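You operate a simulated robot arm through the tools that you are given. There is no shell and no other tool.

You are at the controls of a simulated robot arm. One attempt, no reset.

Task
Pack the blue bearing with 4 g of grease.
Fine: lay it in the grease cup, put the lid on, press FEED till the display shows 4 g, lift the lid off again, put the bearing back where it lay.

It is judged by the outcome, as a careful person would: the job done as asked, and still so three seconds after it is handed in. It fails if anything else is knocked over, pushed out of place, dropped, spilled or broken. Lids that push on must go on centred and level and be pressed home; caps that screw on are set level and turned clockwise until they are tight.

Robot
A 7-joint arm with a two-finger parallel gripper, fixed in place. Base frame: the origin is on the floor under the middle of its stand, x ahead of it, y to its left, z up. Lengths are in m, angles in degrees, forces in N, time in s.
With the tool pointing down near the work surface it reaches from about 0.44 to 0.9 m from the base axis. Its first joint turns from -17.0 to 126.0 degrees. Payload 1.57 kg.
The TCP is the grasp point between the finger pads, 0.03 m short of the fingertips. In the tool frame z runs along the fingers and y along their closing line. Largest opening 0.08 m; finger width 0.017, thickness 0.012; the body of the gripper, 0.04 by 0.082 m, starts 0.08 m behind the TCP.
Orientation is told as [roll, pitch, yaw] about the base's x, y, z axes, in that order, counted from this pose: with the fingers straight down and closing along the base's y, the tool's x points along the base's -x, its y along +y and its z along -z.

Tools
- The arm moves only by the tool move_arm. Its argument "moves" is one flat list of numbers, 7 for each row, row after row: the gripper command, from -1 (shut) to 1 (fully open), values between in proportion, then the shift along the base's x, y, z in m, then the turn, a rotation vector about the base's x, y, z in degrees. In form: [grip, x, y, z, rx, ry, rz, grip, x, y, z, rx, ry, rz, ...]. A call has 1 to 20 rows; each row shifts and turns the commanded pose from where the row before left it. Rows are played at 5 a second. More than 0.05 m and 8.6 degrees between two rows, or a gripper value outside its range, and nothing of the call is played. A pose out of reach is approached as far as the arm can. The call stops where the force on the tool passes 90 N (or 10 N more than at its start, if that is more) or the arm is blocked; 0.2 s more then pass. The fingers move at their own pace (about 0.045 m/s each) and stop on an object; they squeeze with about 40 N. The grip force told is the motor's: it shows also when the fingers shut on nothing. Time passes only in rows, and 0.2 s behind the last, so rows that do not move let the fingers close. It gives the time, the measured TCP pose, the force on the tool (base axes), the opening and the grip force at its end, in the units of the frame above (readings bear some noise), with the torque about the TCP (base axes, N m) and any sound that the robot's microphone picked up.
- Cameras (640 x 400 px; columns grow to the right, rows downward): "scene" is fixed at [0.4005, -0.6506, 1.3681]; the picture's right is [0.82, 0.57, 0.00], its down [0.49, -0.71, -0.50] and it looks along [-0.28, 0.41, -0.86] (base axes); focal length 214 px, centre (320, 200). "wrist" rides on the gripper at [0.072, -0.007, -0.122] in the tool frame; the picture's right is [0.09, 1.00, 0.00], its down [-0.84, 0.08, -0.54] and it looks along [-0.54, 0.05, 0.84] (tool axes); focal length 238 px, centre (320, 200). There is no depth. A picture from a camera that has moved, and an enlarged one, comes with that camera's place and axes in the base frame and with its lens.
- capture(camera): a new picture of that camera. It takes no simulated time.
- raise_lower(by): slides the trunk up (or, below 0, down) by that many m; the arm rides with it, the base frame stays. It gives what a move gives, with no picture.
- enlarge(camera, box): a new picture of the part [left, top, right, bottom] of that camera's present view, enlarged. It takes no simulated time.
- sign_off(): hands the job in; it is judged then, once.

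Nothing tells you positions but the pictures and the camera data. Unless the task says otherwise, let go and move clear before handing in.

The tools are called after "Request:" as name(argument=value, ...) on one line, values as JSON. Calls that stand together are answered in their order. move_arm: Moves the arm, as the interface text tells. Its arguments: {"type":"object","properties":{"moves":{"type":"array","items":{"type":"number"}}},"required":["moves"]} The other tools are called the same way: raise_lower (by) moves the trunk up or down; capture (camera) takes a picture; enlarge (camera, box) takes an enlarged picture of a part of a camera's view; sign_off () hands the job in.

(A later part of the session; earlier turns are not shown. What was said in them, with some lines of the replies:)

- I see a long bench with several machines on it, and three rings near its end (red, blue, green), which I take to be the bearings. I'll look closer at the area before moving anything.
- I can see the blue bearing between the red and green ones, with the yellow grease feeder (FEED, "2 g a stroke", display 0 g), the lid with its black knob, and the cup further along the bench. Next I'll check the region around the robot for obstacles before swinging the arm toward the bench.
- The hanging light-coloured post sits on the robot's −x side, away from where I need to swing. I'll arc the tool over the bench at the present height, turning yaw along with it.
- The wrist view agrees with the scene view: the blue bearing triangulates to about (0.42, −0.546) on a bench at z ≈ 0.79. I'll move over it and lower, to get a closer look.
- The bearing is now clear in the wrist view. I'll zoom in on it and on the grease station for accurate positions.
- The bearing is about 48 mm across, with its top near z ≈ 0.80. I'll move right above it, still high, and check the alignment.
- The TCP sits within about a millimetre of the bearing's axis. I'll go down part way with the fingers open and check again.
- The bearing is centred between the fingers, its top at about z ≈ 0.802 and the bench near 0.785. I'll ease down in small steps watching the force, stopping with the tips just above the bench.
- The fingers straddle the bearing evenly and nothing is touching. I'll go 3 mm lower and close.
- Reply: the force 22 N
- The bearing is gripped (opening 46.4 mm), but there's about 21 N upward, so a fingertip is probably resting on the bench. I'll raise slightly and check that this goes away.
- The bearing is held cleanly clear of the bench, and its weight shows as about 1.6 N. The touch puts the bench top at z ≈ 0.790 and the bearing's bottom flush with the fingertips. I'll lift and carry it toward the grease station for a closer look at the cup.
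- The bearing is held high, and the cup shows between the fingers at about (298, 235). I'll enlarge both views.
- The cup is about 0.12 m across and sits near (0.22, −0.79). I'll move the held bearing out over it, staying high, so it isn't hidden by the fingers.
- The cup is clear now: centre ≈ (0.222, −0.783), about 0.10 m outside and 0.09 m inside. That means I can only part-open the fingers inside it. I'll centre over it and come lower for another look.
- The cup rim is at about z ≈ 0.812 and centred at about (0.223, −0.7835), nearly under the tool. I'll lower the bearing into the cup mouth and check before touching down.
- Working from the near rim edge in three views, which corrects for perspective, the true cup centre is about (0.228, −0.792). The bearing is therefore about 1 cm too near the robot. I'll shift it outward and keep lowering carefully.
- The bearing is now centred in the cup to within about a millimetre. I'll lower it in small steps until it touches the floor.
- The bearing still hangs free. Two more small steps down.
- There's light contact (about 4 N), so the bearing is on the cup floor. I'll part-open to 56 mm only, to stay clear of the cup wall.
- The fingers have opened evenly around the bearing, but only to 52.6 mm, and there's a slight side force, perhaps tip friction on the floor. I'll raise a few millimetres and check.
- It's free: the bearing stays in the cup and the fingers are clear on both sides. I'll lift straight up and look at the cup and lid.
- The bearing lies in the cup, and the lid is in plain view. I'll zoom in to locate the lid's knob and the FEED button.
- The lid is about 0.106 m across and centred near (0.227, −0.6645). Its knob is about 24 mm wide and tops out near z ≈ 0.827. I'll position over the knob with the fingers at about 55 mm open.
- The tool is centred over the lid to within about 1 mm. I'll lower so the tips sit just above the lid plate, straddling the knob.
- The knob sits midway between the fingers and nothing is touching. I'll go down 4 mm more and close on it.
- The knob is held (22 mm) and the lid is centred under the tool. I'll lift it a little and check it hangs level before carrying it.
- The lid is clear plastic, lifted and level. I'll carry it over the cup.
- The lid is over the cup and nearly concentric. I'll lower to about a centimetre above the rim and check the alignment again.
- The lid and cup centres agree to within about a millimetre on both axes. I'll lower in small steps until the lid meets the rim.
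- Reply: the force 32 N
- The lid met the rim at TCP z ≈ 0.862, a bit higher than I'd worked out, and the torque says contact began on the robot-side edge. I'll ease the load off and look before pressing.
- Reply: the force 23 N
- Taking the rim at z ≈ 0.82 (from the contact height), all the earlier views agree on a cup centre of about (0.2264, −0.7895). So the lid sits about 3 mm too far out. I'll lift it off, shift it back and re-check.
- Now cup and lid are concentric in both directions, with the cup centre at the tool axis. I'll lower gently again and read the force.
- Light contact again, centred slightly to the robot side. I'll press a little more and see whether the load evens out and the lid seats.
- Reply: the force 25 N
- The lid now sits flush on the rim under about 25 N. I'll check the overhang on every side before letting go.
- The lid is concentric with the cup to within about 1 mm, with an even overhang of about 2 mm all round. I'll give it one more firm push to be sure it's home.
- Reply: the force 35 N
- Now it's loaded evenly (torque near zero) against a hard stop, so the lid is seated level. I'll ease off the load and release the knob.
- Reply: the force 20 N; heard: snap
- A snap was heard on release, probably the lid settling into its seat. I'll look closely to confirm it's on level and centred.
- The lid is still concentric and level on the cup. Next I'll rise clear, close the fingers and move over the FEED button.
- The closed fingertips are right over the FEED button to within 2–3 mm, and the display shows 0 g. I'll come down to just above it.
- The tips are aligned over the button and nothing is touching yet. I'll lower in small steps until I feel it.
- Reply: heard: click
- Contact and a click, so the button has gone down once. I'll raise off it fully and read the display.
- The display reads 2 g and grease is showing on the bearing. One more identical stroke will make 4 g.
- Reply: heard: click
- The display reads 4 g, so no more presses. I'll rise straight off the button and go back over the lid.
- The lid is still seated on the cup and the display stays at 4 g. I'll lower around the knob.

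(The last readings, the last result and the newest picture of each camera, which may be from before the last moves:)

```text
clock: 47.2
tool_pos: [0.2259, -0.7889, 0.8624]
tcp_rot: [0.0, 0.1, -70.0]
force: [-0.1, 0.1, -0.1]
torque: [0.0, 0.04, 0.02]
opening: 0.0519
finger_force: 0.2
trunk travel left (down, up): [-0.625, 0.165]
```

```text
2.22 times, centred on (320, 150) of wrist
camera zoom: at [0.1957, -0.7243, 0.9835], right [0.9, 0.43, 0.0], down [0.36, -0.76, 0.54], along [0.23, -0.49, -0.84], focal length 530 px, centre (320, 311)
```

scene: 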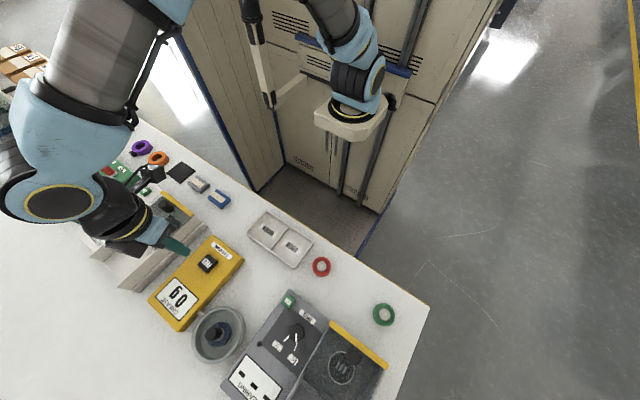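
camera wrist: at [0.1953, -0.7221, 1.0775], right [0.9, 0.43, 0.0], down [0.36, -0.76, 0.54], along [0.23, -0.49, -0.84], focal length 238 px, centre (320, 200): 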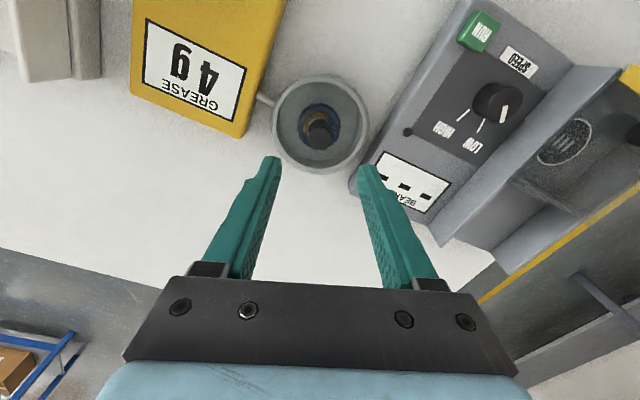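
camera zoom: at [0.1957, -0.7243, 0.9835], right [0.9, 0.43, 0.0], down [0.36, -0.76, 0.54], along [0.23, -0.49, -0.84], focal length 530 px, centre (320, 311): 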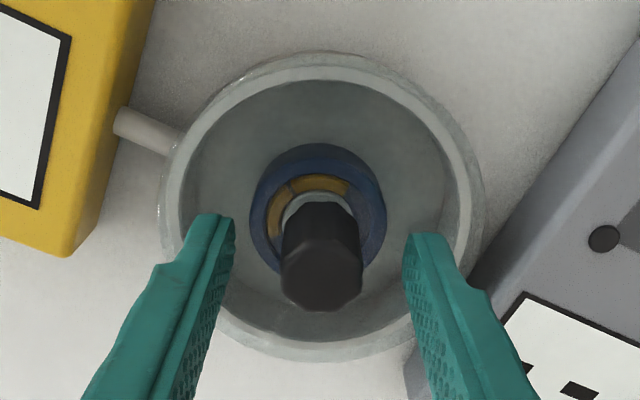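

The knob is centred between the fingers. I'll close on it.

Request:
move_arm(moves=[0.3, 0, 0, -0.001, 0, 0, 0, -1, 0, 0, 0, 0, 0, 0, -1, 0, 0, 0, 0, 0, 0, -1, 0, 0, 0, 0, 0, 0, -1, 0, 0, 0, 0, 0, 0, -1, 0, 0, 0, 0, 0, 0])

Request:
move_arm(moves=[-1, 0, 0, 0.002, 0, 0, 0, -1, 0, 0, 0, 0, 0, 0])

```text
clock: 48.6
tool_pos: [0.2264, -0.7898, 0.861]
tcp_rot: [0.0, 0.1, -69.9]
force: [0.3, -0.6, 0.2]
torque: [0.02, -0.03, -0.09]
opening: 0.0221
finger_force: 34.5
trunk travel left (down, up): [-0.625, 0.165]
```

```text
clock: 49.2
tool_pos: [0.2269, -0.7883, 0.8613]
tcp_rot: [0.0, 0.1, -70.0]
force: [1.3, -0.3, 0.1]
torque: [-0.02, 0.0, 0.04]
opening: 0.0222
finger_force: 34.9
trunk travel left (down, up): [-0.625, 0.165]
heard: snap
```

The snap this time is the lid coming off its seat. I'll lift slowly and check that the cup and bearing stay put.

Request:
move_arm(moves=[-1, 0, 0, 0.005, 0, 0, 0, -1, 0, 0, 0.01, 0, 0, 0, -1, 0, 0, 0.015, 0, 0, 0, -1, 0, 0, 0, 0, 0, 0])

Request:
enlarge(camera="wrist", box=[220, 60, 420, 240])

Request:
enlarge(camera="scene", box=[160, 270, 280, 390])

```text
clock: 50.2
tool_pos: [0.2269, -0.7903, 0.8915]
tcp_rot: [0.0, -0.1, -70.0]
force: [0.1, 0.1, -1.1]
torque: [-0.03, 0.03, 0.0]
opening: 0.0221
finger_force: 35.2
trunk travel left (down, up): [-0.625, 0.165]
```

```text
2.22 times, centred on (320, 150) of wrist
camera zoom: at [0.1966, -0.7256, 1.0147], right [0.9, 0.43, 0.0], down [0.36, -0.76, 0.54], along [0.23, -0.49, -0.84], focal length 530 px, centre (320, 311)
```

zoom: 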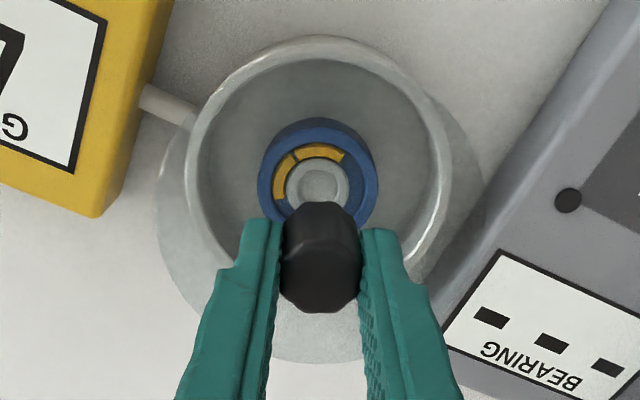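

```text
3.33 times, centred on (220, 330) of scene
camera zoom: at [0.4005, -0.6506, 1.3681], right [0.82, 0.57, 0.0], down [0.49, -0.71, -0.5], along [-0.28, 0.41, -0.86], focal length 715 px, centre (653, -233)
```

zoom: 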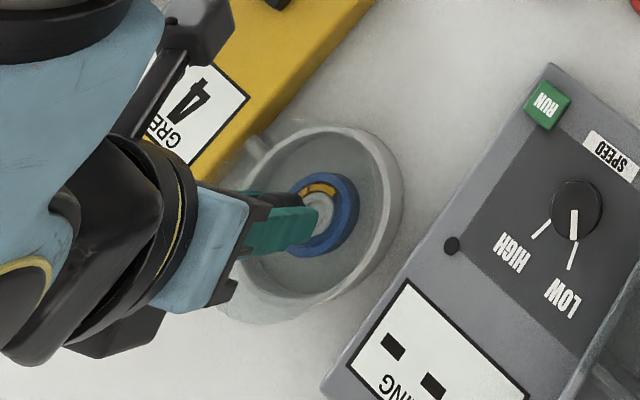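

The lid is off, the bearing sits greased (4 g) in the cup, and the cup hasn't moved. I'll carry the lid back to its original spot on the bench.

Request:
move_arm(moves=[-1, 0, 0, 0.03, 0, 0, 0, -1, -0.0004, 0.042, 0, 0, 0, 0, -1, -0.0004, 0.042, 0, 0, 0, 0, -1, -0.0005, 0.0419, 0, 0, 0, 0, -1, 0, 0, -0.03, 0, 0, 0, -1, 0, 0, -0.03, 0, 0, 0, -1, 0, 0, -0.02, 0, 0, 0, -1, 0, 0, 0, 0, 0, 0, -1, 0, 0, 0, 0, 0, 0])

Request:
capture(camera="wrist")

Request:
enlarge(camera="scene", box=[180, 240, 300, 380])

```text
clock: 52.2
tool_pos: [0.224, -0.6646, 0.8432]
tcp_rot: [0.1, -0.1, -70.1]
force: [0.0, 0.2, -0.1]
torque: [-0.01, -0.03, 0.01]
opening: 0.022
finger_force: 34.8
trunk travel left (down, up): [-0.625, 0.165]
```

```text
taken
camera wrist: at [0.1949, -0.6, 0.9653], right [0.9, 0.43, 0.0], down [0.36, -0.76, 0.54], along [0.23, -0.49, -0.84], focal length 238 px, centre (320, 200)
```

wrist: 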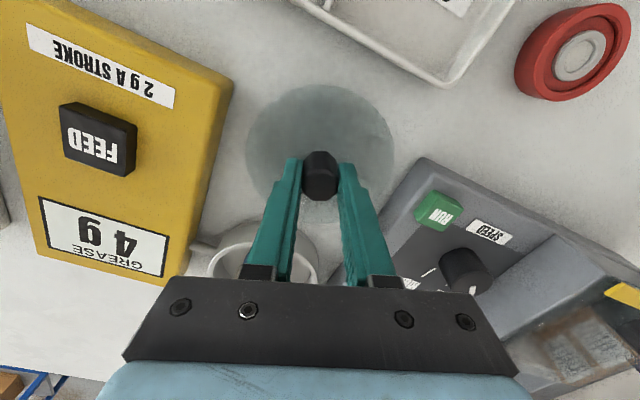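

```text
2.86 times, centred on (240, 310) of scene
camera zoom: at [0.4005, -0.6506, 1.3681], right [0.82, 0.57, 0.0], down [0.49, -0.71, -0.5], along [-0.28, 0.41, -0.86], focal length 613 px, centre (549, -114)
```

zoom: 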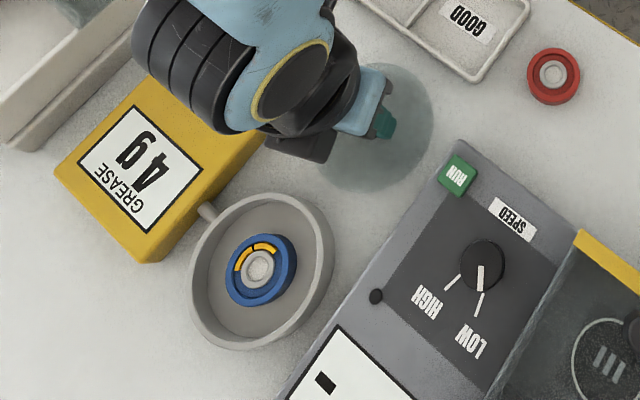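

The lid hangs level about 1 cm above its old spot. I'll lower it the rest of the way gently.

Request:
move_arm(moves=[-1, 0, 0, -0.006, 0, 0, 0, -1, 0, 0, -0.003, 0, 0, 0, -1, 0, 0, 0, 0, 0, 0])

Request:
move_arm(moves=[-1, 0, 0, -0.001, 0, 0, 0, -1, 0, 0, 0, 0, 0, 0])

```text
clock: 53.0
tool_pos: [0.2253, -0.6637, 0.8333]
tcp_rot: [0.0, 0.0, -70.0]
force: [0.0, 0.1, 0.0]
torque: [0.0, -0.01, 0.02]
opening: 0.0222
finger_force: 35.1
trunk travel left (down, up): [-0.625, 0.165]
```

```text
clock: 53.6
tool_pos: [0.2263, -0.665, 0.8331]
tcp_rot: [0.0, 0.0, -70.0]
force: [-0.3, 1.1, -0.5]
torque: [-0.03, 0.02, 0.04]
opening: 0.0221
finger_force: 34.3
trunk travel left (down, up): [-0.625, 0.165]
```

Request:
move_arm(moves=[-1, 0, 0, -0.001, 0, 0, 0, -1, 0, 0, 0, 0, 0, 0])

Request:
move_arm(moves=[-1, 0, 0, -0.001, 0, 0, 0, -1, 0, 0, 0, 0, 0, 0])

```text
clock: 54.2
tool_pos: [0.2262, -0.6644, 0.8326]
tcp_rot: [0.0, 0.0, -69.9]
force: [-0.3, -0.7, -0.7]
torque: [0.0, 0.01, 0.01]
opening: 0.022
finger_force: 34.8
trunk travel left (down, up): [-0.625, 0.165]
```

```text
clock: 54.8
tool_pos: [0.227, -0.6623, 0.8302]
tcp_rot: [0.1, 0.1, -70.1]
force: [0.3, 0.4, -0.6]
torque: [0.01, 0.01, 0.03]
opening: 0.0222
finger_force: 34.8
trunk travel left (down, up): [-0.625, 0.165]
```

Request:
move_arm(moves=[-1, 0, 0, -0.001, 0, 0, 0, -1, 0, 0, 0, 0, 0, 0])

Request:
move_arm(moves=[-1, 0, 0, -0.001, 0, 0, 0, -1, 0, 0, 0, 0, 0, 0])

```text
clock: 55.4
tool_pos: [0.2249, -0.6649, 0.8307]
tcp_rot: [0.0, -0.1, -70.0]
force: [-1.8, 2.9, 7.9]
torque: [0.17, 0.03, -0.03]
opening: 0.022
finger_force: 34.5
trunk travel left (down, up): [-0.625, 0.165]
```

```text
clock: 56.0
tool_pos: [0.2256, -0.6639, 0.8303]
tcp_rot: [0.0, -0.1, -70.0]
force: [-1.3, 4.8, 22.1]
torque: [0.42, 0.13, -0.04]
opening: 0.0219
finger_force: 34.9
trunk travel left (down, up): [-0.625, 0.165]
```

The lid is down on the bench. I'll ease the load off and release.

Request:
move_arm(moves=[-1, 0, 0, 0.0015, 0, 0, 0, -1, 0, 0, 0, 0, 0, 0, 0.3, 0, 0, 0, 0, 0, 0, 0.3, 0, 0, 0, 0, 0, 0, 0.3, 0, 0, 0, 0, 0, 0])

Request:
enlarge(camera="wrist", box=[210, 60, 430, 240])

```text
clock: 57.2
tool_pos: [0.2247, -0.665, 0.8309]
tcp_rot: [0.0, 0.0, -70.0]
force: [-0.1, 0.1, 0.6]
torque: [0.01, 0.0, 0.02]
opening: 0.0521
finger_force: 0.1
trunk travel left (down, up): [-0.625, 0.165]
```

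```text
2.22 times, centred on (320, 150) of wrist
camera zoom: at [0.195, -0.5999, 0.9522], right [0.9, 0.43, 0.0], down [0.36, -0.76, 0.54], along [0.23, -0.49, -0.84], focal length 530 px, centre (320, 311)
```

zoom: 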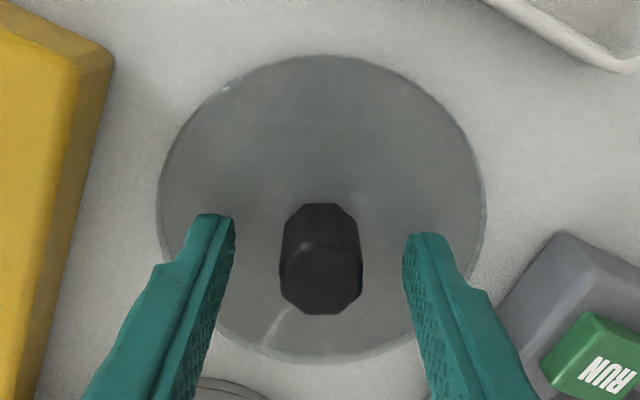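

The lid is back exactly where it lay. I'll rise and go back over the cup to fetch the bearing, with the fingers pre-set to about 55 mm.

Request:
move_arm(moves=[0.3, 0, 0, 0.02, 0, 0, 0, 0.3, 0, 0, 0.04, 0, 0, 0, 0.38, 0, 0, 0.04, 0, 0, 0, 0.38, 0.0007, -0.0428, 0, 0, 0, 0, 0.38, 0.0007, -0.0428, 0, 0, 0, 0, 0.38, 0.0006, -0.0428, 0, 0, 0, 0, 0.38, 0, 0, -0.03, 0, 0, 0, 0.38, 0, 0, 0, 0, 0, 0, 0.38, 0, 0, 0, 0, 0, 0])

Request:
capture(camera="wrist")

Request:
enlarge(camera="wrist", box=[220, 40, 420, 220])

Request:
enlarge(camera="scene", box=[130, 220, 290, 380])

```text
clock: 59.2
tool_pos: [0.229, -0.7911, 0.9008]
tcp_rot: [0.1, 0.0, -70.0]
force: [-0.5, -0.6, 0.0]
torque: [0.0, 0.0, 0.0]
opening: 0.0553
finger_force: 0.1
trunk travel left (down, up): [-0.625, 0.165]
```

```text
taken
camera wrist: at [0.1982, -0.7261, 1.0226], right [0.9, 0.43, 0.0], down [0.36, -0.76, 0.54], along [0.23, -0.49, -0.84], focal length 238 px, centre (320, 200)
```

wrist: 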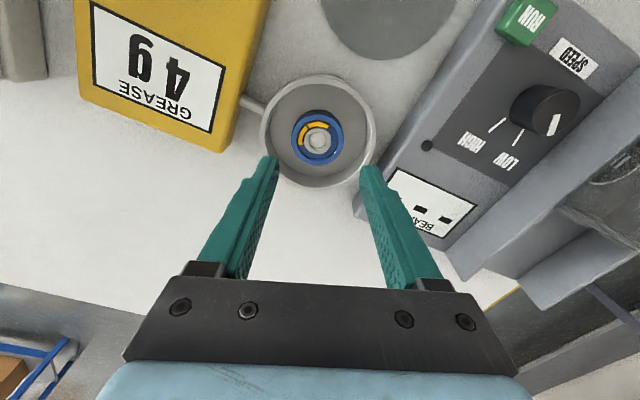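

```text
2.22 times, centred on (320, 130) of wrist
camera zoom: at [0.1982, -0.7261, 1.0226], right [0.9, 0.43, 0.0], down [0.36, -0.76, 0.54], along [0.23, -0.49, -0.84], focal length 530 px, centre (320, 356)
```

zoom: 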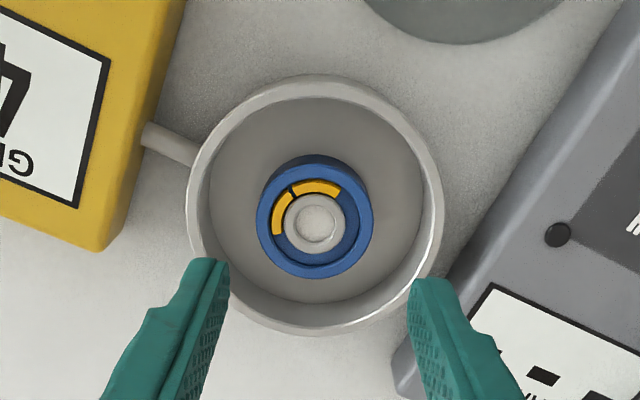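

```text
2.50 times, centred on (210, 300) of scene
camera zoom: at [0.4005, -0.6506, 1.3681], right [0.82, 0.57, 0.0], down [0.49, -0.71, -0.5], along [-0.28, 0.41, -0.86], focal length 536 px, centre (595, -50)
```

zoom: 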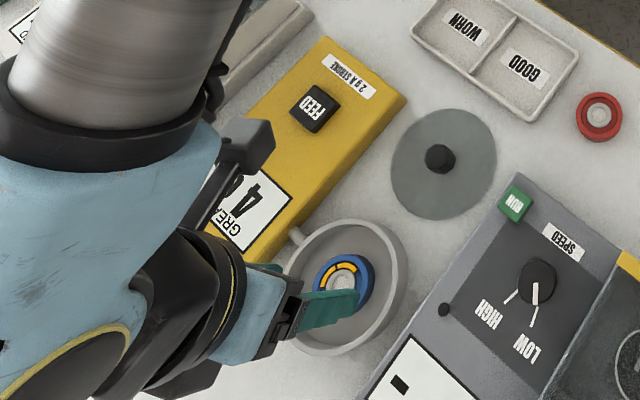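

The greased bearing sits in the cup, with the tool about 2.5 mm off to one side. I'll lower to just above the rim with a small correction and re-check.

Request:
move_arm(moves=[0.38, -0.001, -0.0005, -0.025, 0, 0, 0, 0.38, 0, 0, 0, 0, 0, 0, 0.38, 0, 0, 0, 0, 0, 0])

Request:
enlarge(camera="wrist", box=[220, 60, 420, 240])

```text
clock: 60.0
tool_pos: [0.2267, -0.7917, 0.8763]
tcp_rot: [0.1, 0.1, -70.0]
force: [-0.5, -0.1, -0.7]
torque: [0.0, 0.01, 0.02]
opening: 0.0552
finger_force: 0.1
trunk travel left (down, up): [-0.625, 0.165]
```

```text
2.22 times, centred on (320, 150) of wrist
camera zoom: at [0.1959, -0.727, 0.9976], right [0.9, 0.43, 0.0], down [0.36, -0.76, 0.54], along [0.23, -0.49, -0.84], focal length 530 px, centre (320, 311)
```

zoom: 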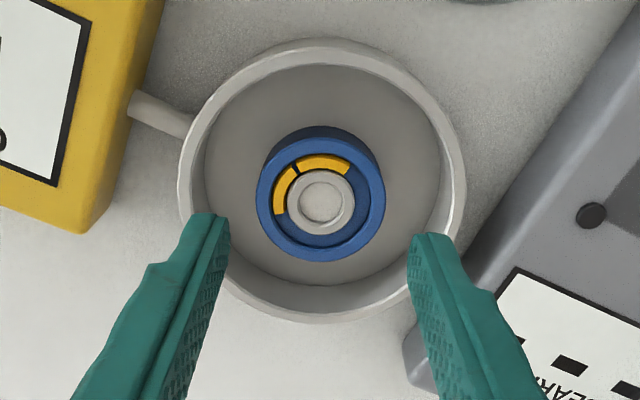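

Perfectly centred over the bearing now. I'll go down into the cup around it.

Request:
move_arm(moves=[0.38, 0, 0, -0.02, 0, 0, 0, 0.38, 0, 0, -0.015, 0, 0, 0, 0.38, 0, 0, -0.008, 0, 0, 0, 0.38, 0, 0, 0, 0, 0, 0, 0.38, 0, 0, 0, 0, 0, 0])

Request:
enlarge(camera="wrist", box=[220, 80, 420, 250])

```text
clock: 61.2
tool_pos: [0.2278, -0.7939, 0.8339]
tcp_rot: [0.0, 0.0, -69.9]
force: [0.3, 0.0, 0.3]
torque: [-0.01, -0.01, 0.03]
opening: 0.0553
finger_force: 0.1
trunk travel left (down, up): [-0.625, 0.165]
```

```text
2.35 times, centred on (320, 165) of wrist
camera zoom: at [0.1968, -0.7281, 0.9546], right [0.9, 0.43, 0.0], down [0.36, -0.76, 0.54], along [0.23, -0.49, -0.84], focal length 561 px, centre (320, 282)
```

zoom: 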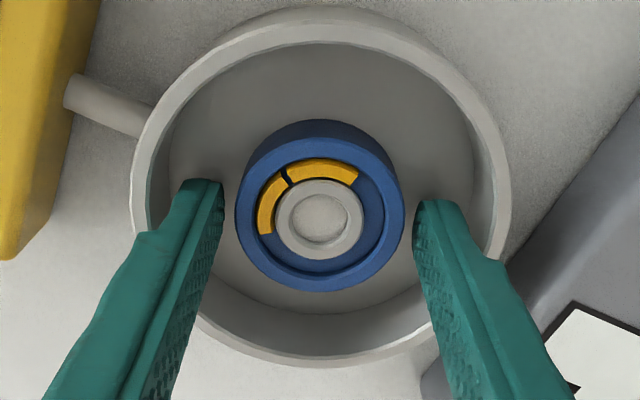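

The fingers are evenly spaced around the bearing and inside the cup. I'll go down to just off the floor and close.

Request:
move_arm(moves=[0.38, -0.0004, 0.0009, -0.003, 0, 0, 0, 0.38, 0, 0, -0.002, 0, 0, 0, 0.38, 0, 0, 0, 0, 0, 0])

Request:
move_arm(moves=[-1, 0, 0, 0, 0, 0, 0, -1, 0, 0, 0, 0, 0, 0, -1, 0, 0, 0, 0, 0, 0, -1, 0, 0, 0, 0, 0, 0])

Request:
enlarge(camera="wrist", box=[220, 80, 420, 250])

```text
clock: 62.0
tool_pos: [0.2266, -0.7911, 0.8278]
tcp_rot: [0.0, -0.1, -70.0]
force: [1.0, 0.1, -0.3]
torque: [0.0, 0.02, 0.0]
opening: 0.0554
finger_force: 0.0
trunk travel left (down, up): [-0.625, 0.165]
```

```text
clock: 63.0
tool_pos: [0.226, -0.7927, 0.8275]
tcp_rot: [0.0, -0.1, -70.0]
force: [-0.2, 0.2, 0.3]
torque: [0.03, 0.02, -0.01]
opening: 0.0461
finger_force: 39.8
trunk travel left (down, up): [-0.625, 0.165]
```

```text
2.35 times, centred on (320, 165) of wrist
camera zoom: at [0.1963, -0.7273, 0.9492], right [0.9, 0.43, 0.0], down [0.36, -0.76, 0.54], along [0.23, -0.49, -0.84], focal length 561 px, centre (320, 282)
```

zoom: 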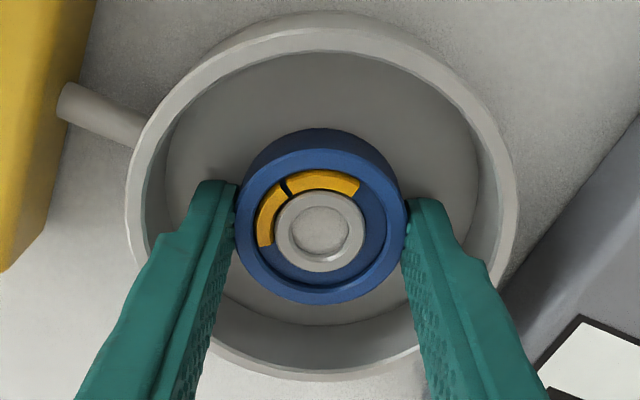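

The bearing is gripped again in the same relation as before. I'll lift it straight out of the cup and check.

Request:
move_arm(moves=[-1, 0, 0, 0.005, 0, 0, 0, -1, 0, 0, 0.02, 0, 0, 0, -1, 0, 0, 0.04, 0, 0, 0, -1, 0, 0, 0.045, 0, 0, 0, -1, 0, 0, 0.045, 0, 0, 0, -1, 0, 0, 0, 0, 0, 0])

Request:
capture(camera="wrist")

Request:
enlarge(camera="scene", box=[130, 220, 290, 380])

```text
clock: 64.4
tool_pos: [0.228, -0.789, 0.9836]
tcp_rot: [0.1, 0.0, -70.0]
force: [1.0, -0.2, -1.3]
torque: [0.01, 0.0, 0.01]
opening: 0.0458
finger_force: 39.9
trunk travel left (down, up): [-0.625, 0.165]
```

```text
taken
camera wrist: at [0.1978, -0.7241, 1.1065], right [0.9, 0.43, 0.0], down [0.36, -0.76, 0.54], along [0.23, -0.49, -0.84], focal length 238 px, centre (320, 200)
```

wrist: 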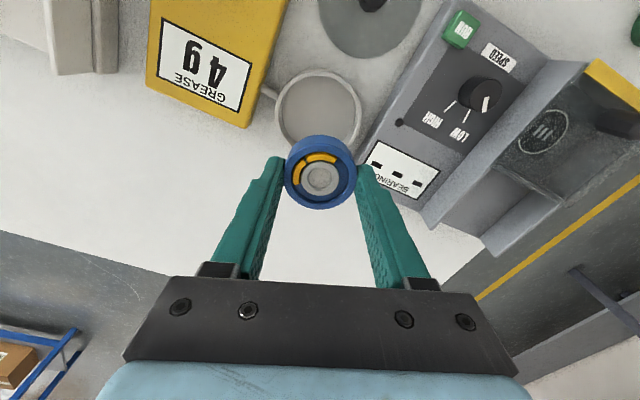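

```text
2.50 times, centred on (210, 300) of scene
camera zoom: at [0.4005, -0.6506, 1.3681], right [0.82, 0.57, 0.0], down [0.49, -0.71, -0.5], along [-0.28, 0.41, -0.86], focal length 536 px, centre (595, -50)
```

zoom: 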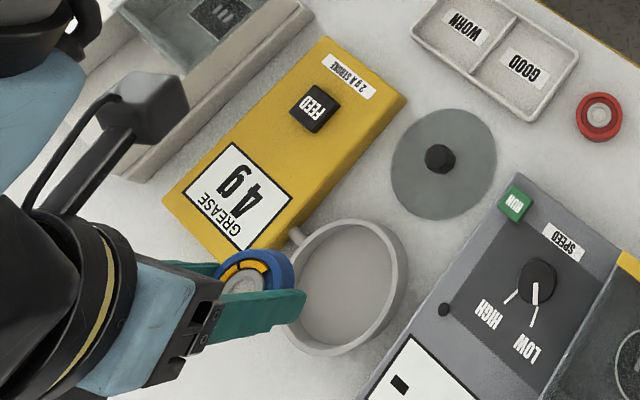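

The greased bearing is out and the cup is undisturbed. I'll carry it back along the same path to its original spot between the red and green bearings.

Request:
move_arm(moves=[-1, -0.00902, 0.03842, 0, 0, 0, 0, -1, -0.00902, 0.03842, 0, 0, 0, 0, -1, -0.00902, 0.03842, 0, 0, 0, 0, -1, -0.00902, 0.03842, 0, 0, 0, 0, -1, -0.00902, 0.03842, 0, 0, 0, 0, -1, 0.03975, 0.009, 0, 0, 0, 3.5, -1, 0.03975, 0.009, 0, 0, 0, 3.5, -1, 0.03975, 0.009, 0, 0, 0, 3.5, -1, 0.03975, 0.009, 0, 0, 0, 3.5, -1, 0.03975, 0.009, 0, 0, 0, 3.5, -1, 0.03975, 0.009, 0, 0, 0, 3.5, -1, 0, 0, 0, 0, 0, 0, -1, 0, 0, 0, 0, 0, 0])

Request:
capture(camera="wrist")

Request:
enlarge(camera="scene", box=[280, 220, 430, 350])

```text
clock: 67.2
tool_pos: [0.4205, -0.5471, 0.986]
tcp_rot: [0.0, 0.1, -48.9]
force: [0.4, 0.2, -1.4]
torque: [0.01, 0.02, -0.03]
opening: 0.046
finger_force: 40.3
trunk travel left (down, up): [-0.625, 0.165]
```

```text
taken
camera wrist: at [0.3689, -0.4973, 1.107], right [0.69, 0.72, 0.0], down [0.61, -0.58, 0.54], along [0.39, -0.37, -0.84], focal length 238 px, centre (320, 200)
```

wrist: 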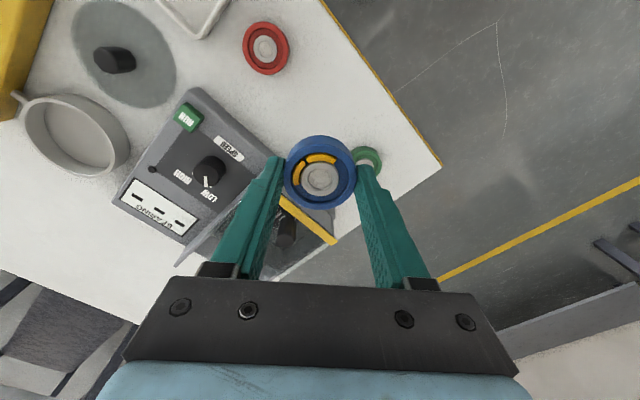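

```text
3.08 times, centred on (355, 285) of scene
camera zoom: at [0.4005, -0.6506, 1.3681], right [0.82, 0.57, 0.0], down [0.49, -0.71, -0.5], along [-0.28, 0.41, -0.86], focal length 660 px, centre (212, -62)
```

zoom: 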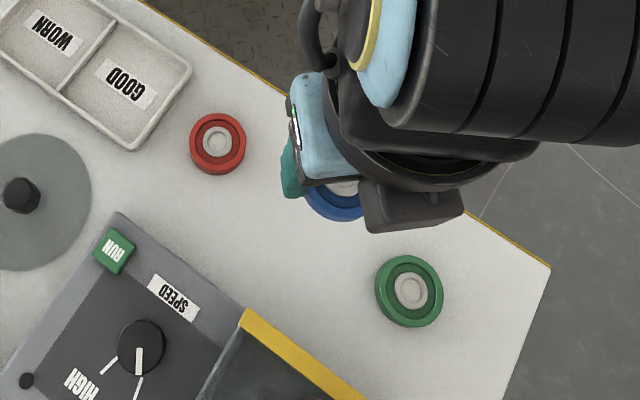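

The bearing is over its old place. I'll go down in stages.

Request:
move_arm(moves=[-1, 0, 0, -0.045, 0, 0, 0, -1, 0, 0, -0.045, 0, 0, 0, -1, 0, 0, -0.04, 0, 0, 0, -1, 0, 0, -0.015, 0, 0, 0, -1, 0, 0, 0, 0, 0, 0, -1, 0, 0, 0, 0, 0, 0])

Request:
enlarge(camera="wrist", box=[220, 80, 420, 240])

Request:
capture(camera="wrist")

```text
clock: 68.6
tool_pos: [0.4189, -0.5459, 0.8372]
tcp_rot: [0.0, 0.0, -49.0]
force: [0.4, 0.1, -0.5]
torque: [-0.02, 0.02, -0.01]
opening: 0.0461
finger_force: 39.6
trunk travel left (down, up): [-0.625, 0.165]
```

```text
2.50 times, centred on (320, 160) of wrist
camera zoom: at [0.3679, -0.4971, 0.96], right [0.69, 0.72, 0.0], down [0.61, -0.58, 0.54], along [0.39, -0.37, -0.84], focal length 596 px, centre (320, 300)
```

zoom: 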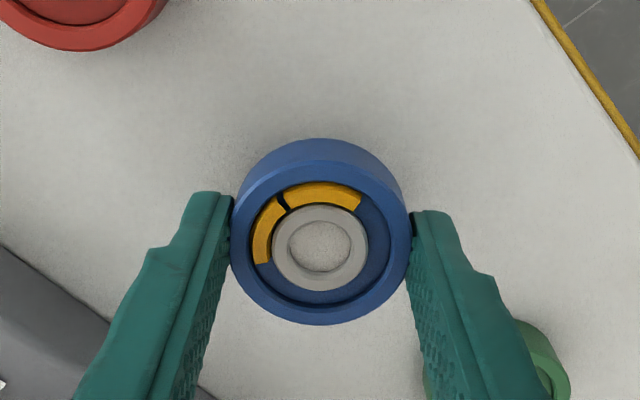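

```text
taken
camera wrist: at [0.3679, -0.4971, 0.96], right [0.69, 0.72, 0.0], down [0.61, -0.58, 0.54], along [0.39, -0.37, -0.84], focal length 238 px, centre (320, 200)
```

wrist: 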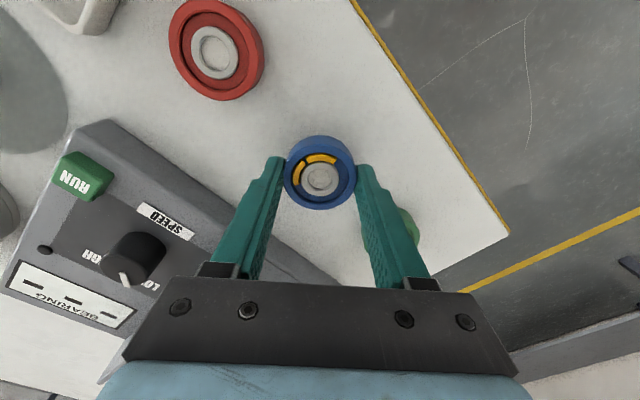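

It's aligned with the original spot to about 1 mm. I'll make that small correction and lower until the bearing touches the bench.

Request:
move_arm(moves=[-1, -0.0006, 0.0006, -0.007, 0, 0, 0, -1, 0, 0, -0.004, 0, 0, 0, -1, 0, 0, -0.002, 0, 0, 0, -1, 0, 0, 0, 0, 0, 0])

Request:
move_arm(moves=[-1, 0, 0, -0.0015, 0, 0, 0, -1, 0, 0, 0, 0, 0, 0])

```text
clock: 69.6
tool_pos: [0.4202, -0.5447, 0.8241]
tcp_rot: [0.0, 0.0, -49.0]
force: [0.0, -0.7, -0.6]
torque: [-0.02, 0.01, -0.01]
opening: 0.0459
finger_force: 39.7
trunk travel left (down, up): [-0.625, 0.165]
```

```text
clock: 70.2
tool_pos: [0.4199, -0.5451, 0.8229]
tcp_rot: [0.0, 0.0, -49.1]
force: [0.1, 0.6, -0.1]
torque: [0.01, 0.01, 0.01]
opening: 0.0462
finger_force: 39.4
trunk travel left (down, up): [-0.625, 0.165]
```

Request:
move_arm(moves=[-1, 0, 0, -0.001, 0, 0, 0, -1, 0, 0, 0, 0, 0, 0])

Request:
move_arm(moves=[-1, 0, 0, -0.001, 0, 0, 0, -1, 0, 0, 0, 0, 0, 0])

```text
clock: 70.8
tool_pos: [0.4194, -0.5463, 0.822]
tcp_rot: [0.0, 0.1, -49.0]
force: [0.2, 0.0, -0.6]
torque: [-0.02, 0.01, 0.01]
opening: 0.0464
finger_force: 39.3
trunk travel left (down, up): [-0.625, 0.165]
```

```text
clock: 71.4
tool_pos: [0.4184, -0.5455, 0.821]
tcp_rot: [0.0, -0.1, -49.0]
force: [1.8, -0.7, 5.9]
torque: [0.04, 0.03, 0.03]
opening: 0.0463
finger_force: 39.4
trunk travel left (down, up): [-0.625, 0.165]
```

Touched down with light force. I'll release.

Request:
move_arm(moves=[0.6, 0, 0, 0, 0, 0, 0, 0.6, 0, 0, 0, 0, 0, 0, 0.6, 0, 0, 0, 0, 0, 0, 0.6, 0, 0, 0.002, 0, 0, 0, 0.6, 0, 0, 0, 0, 0, 0])

Request:
enlarge(camera="wrist", box=[220, 80, 420, 240])

```text
clock: 72.6
tool_pos: [0.4193, -0.5449, 0.8234]
tcp_rot: [-0.1, -0.1, -49.0]
force: [-0.6, 0.1, 0.3]
torque: [0.02, -0.02, 0.0]
opening: 0.0642
finger_force: 0.0
trunk travel left (down, up): [-0.625, 0.165]
```

```text
2.50 times, centred on (320, 160) of wrist
camera zoom: at [0.3671, -0.4956, 0.9451], right [0.69, 0.72, 0.0], down [0.61, -0.58, 0.54], along [0.39, -0.37, -0.84], focal length 596 px, centre (320, 300)
```

zoom: 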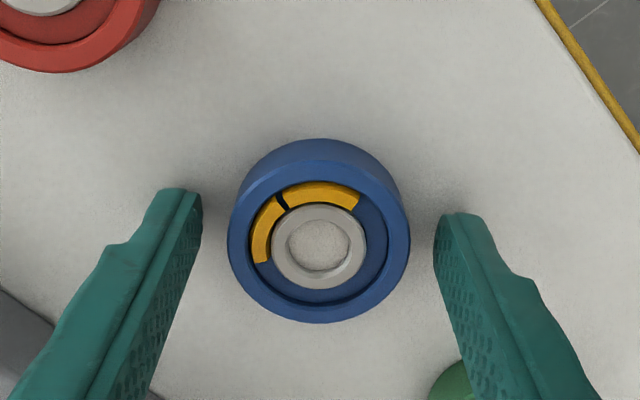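

The bearing rests flat and the fingers are free. I'll rise straight up and back away, then compare the whole scene with the start.

Request:
move_arm(moves=[0.6, 0, 0, 0.02, 0, 0, 0, 0.6, 0, 0, 0.04, 0, 0, 0, 0.6, 0, 0, 0.045, 0, 0, 0, 0.6, 0, 0, 0.045, 0, 0, 0, 0.6, -0.005, 0.025, 0.035, 0, 0, 0, 0.6, 0.01, 0.035, 0.03, 0, 0, 2, 0.6, 0.02, 0.04, 0, 0, 0, 4, 0.6, 0.025, 0.04, 0, 0, 0, 4, 0.6, 0.03, 0.038, 0, 0, 0, 4, 0.6, 0.03, 0.038, 0, 0, 0, 4, 0.6, 0.03, 0.038, 0, 0, 0, 4, 0.6, 0, 0, 0, 0, 0, 0])

Request:
capture(camera="scene")

Request:
enlarge(camera="scene", box=[300, 240, 410, 340])

Request:
enlarge(camera="scene", box=[140, 220, 300, 370])

```text
clock: 75.2
tool_pos: [0.5592, -0.2919, 1.0403]
tcp_rot: [0.0, -0.1, -26.8]
force: [-0.5, 0.3, 0.3]
torque: [0.03, -0.01, -0.01]
opening: 0.064
finger_force: 0.1
trunk travel left (down, up): [-0.625, 0.165]
```

```text
taken
```

scene: 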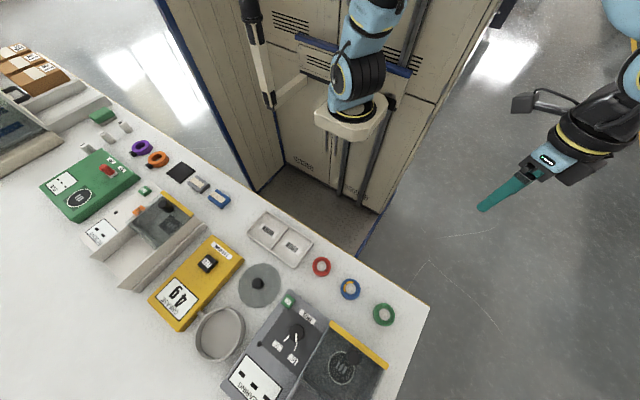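

```text
4.00 times, centred on (355, 290) of scene
camera zoom: at [0.4005, -0.6506, 1.3681], right [0.82, 0.57, 0.0], down [0.49, -0.71, -0.5], along [-0.28, 0.41, -0.86], focal length 858 px, centre (180, -160)
```

zoom: 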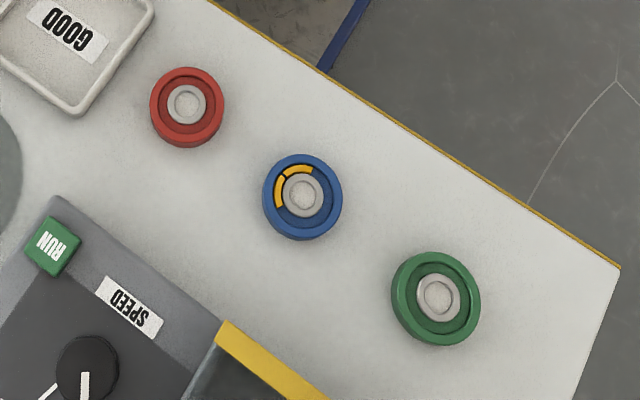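

```text
2.67 times, centred on (220, 295) of scene
camera zoom: at [0.4005, -0.6506, 1.3681], right [0.82, 0.57, 0.0], down [0.49, -0.71, -0.5], along [-0.28, 0.41, -0.86], focal length 572 px, centre (587, -53)
```

zoom: 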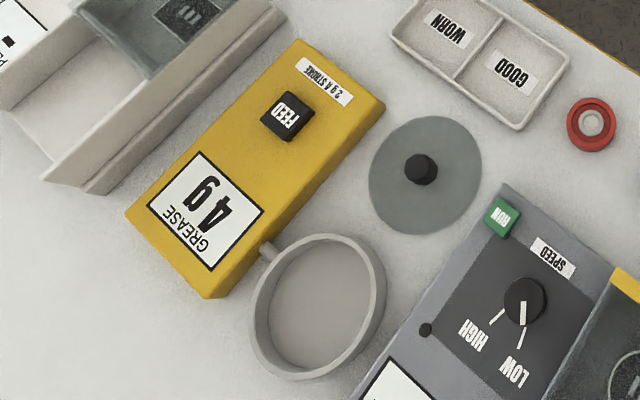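

The blue bearing is back in its original place with its grease, and the display reads 4 g. The lid, cup and everything else look unmoved from the start, and the arm is clear. I'll hand it in.

Request:
sign_off()

```text
The job is handed in.
```

The blue bearing now has 4 g of grease and is back where it lay, between the red and green bearings. I've handed the job in.

- **Greasing:** the lid went onto the cup centred and level and snapped home. I pressed FEED twice, and the display went to 2 g and then 4 g.
- **Lid:** lifting it afterwards gave another snap as it came off its seat. It is back on its original spot on the bench.
- **Final check:** the last picture matches the start for the cup, feeder, tester and other bearings. The bearing's position matches its starting picture to within about a millimetre. The gripper is open and clear of the bench.

On the first try the lid met the rim about 3 mm off centre. I lifted it, shifted it and set it down again before pressing it home.
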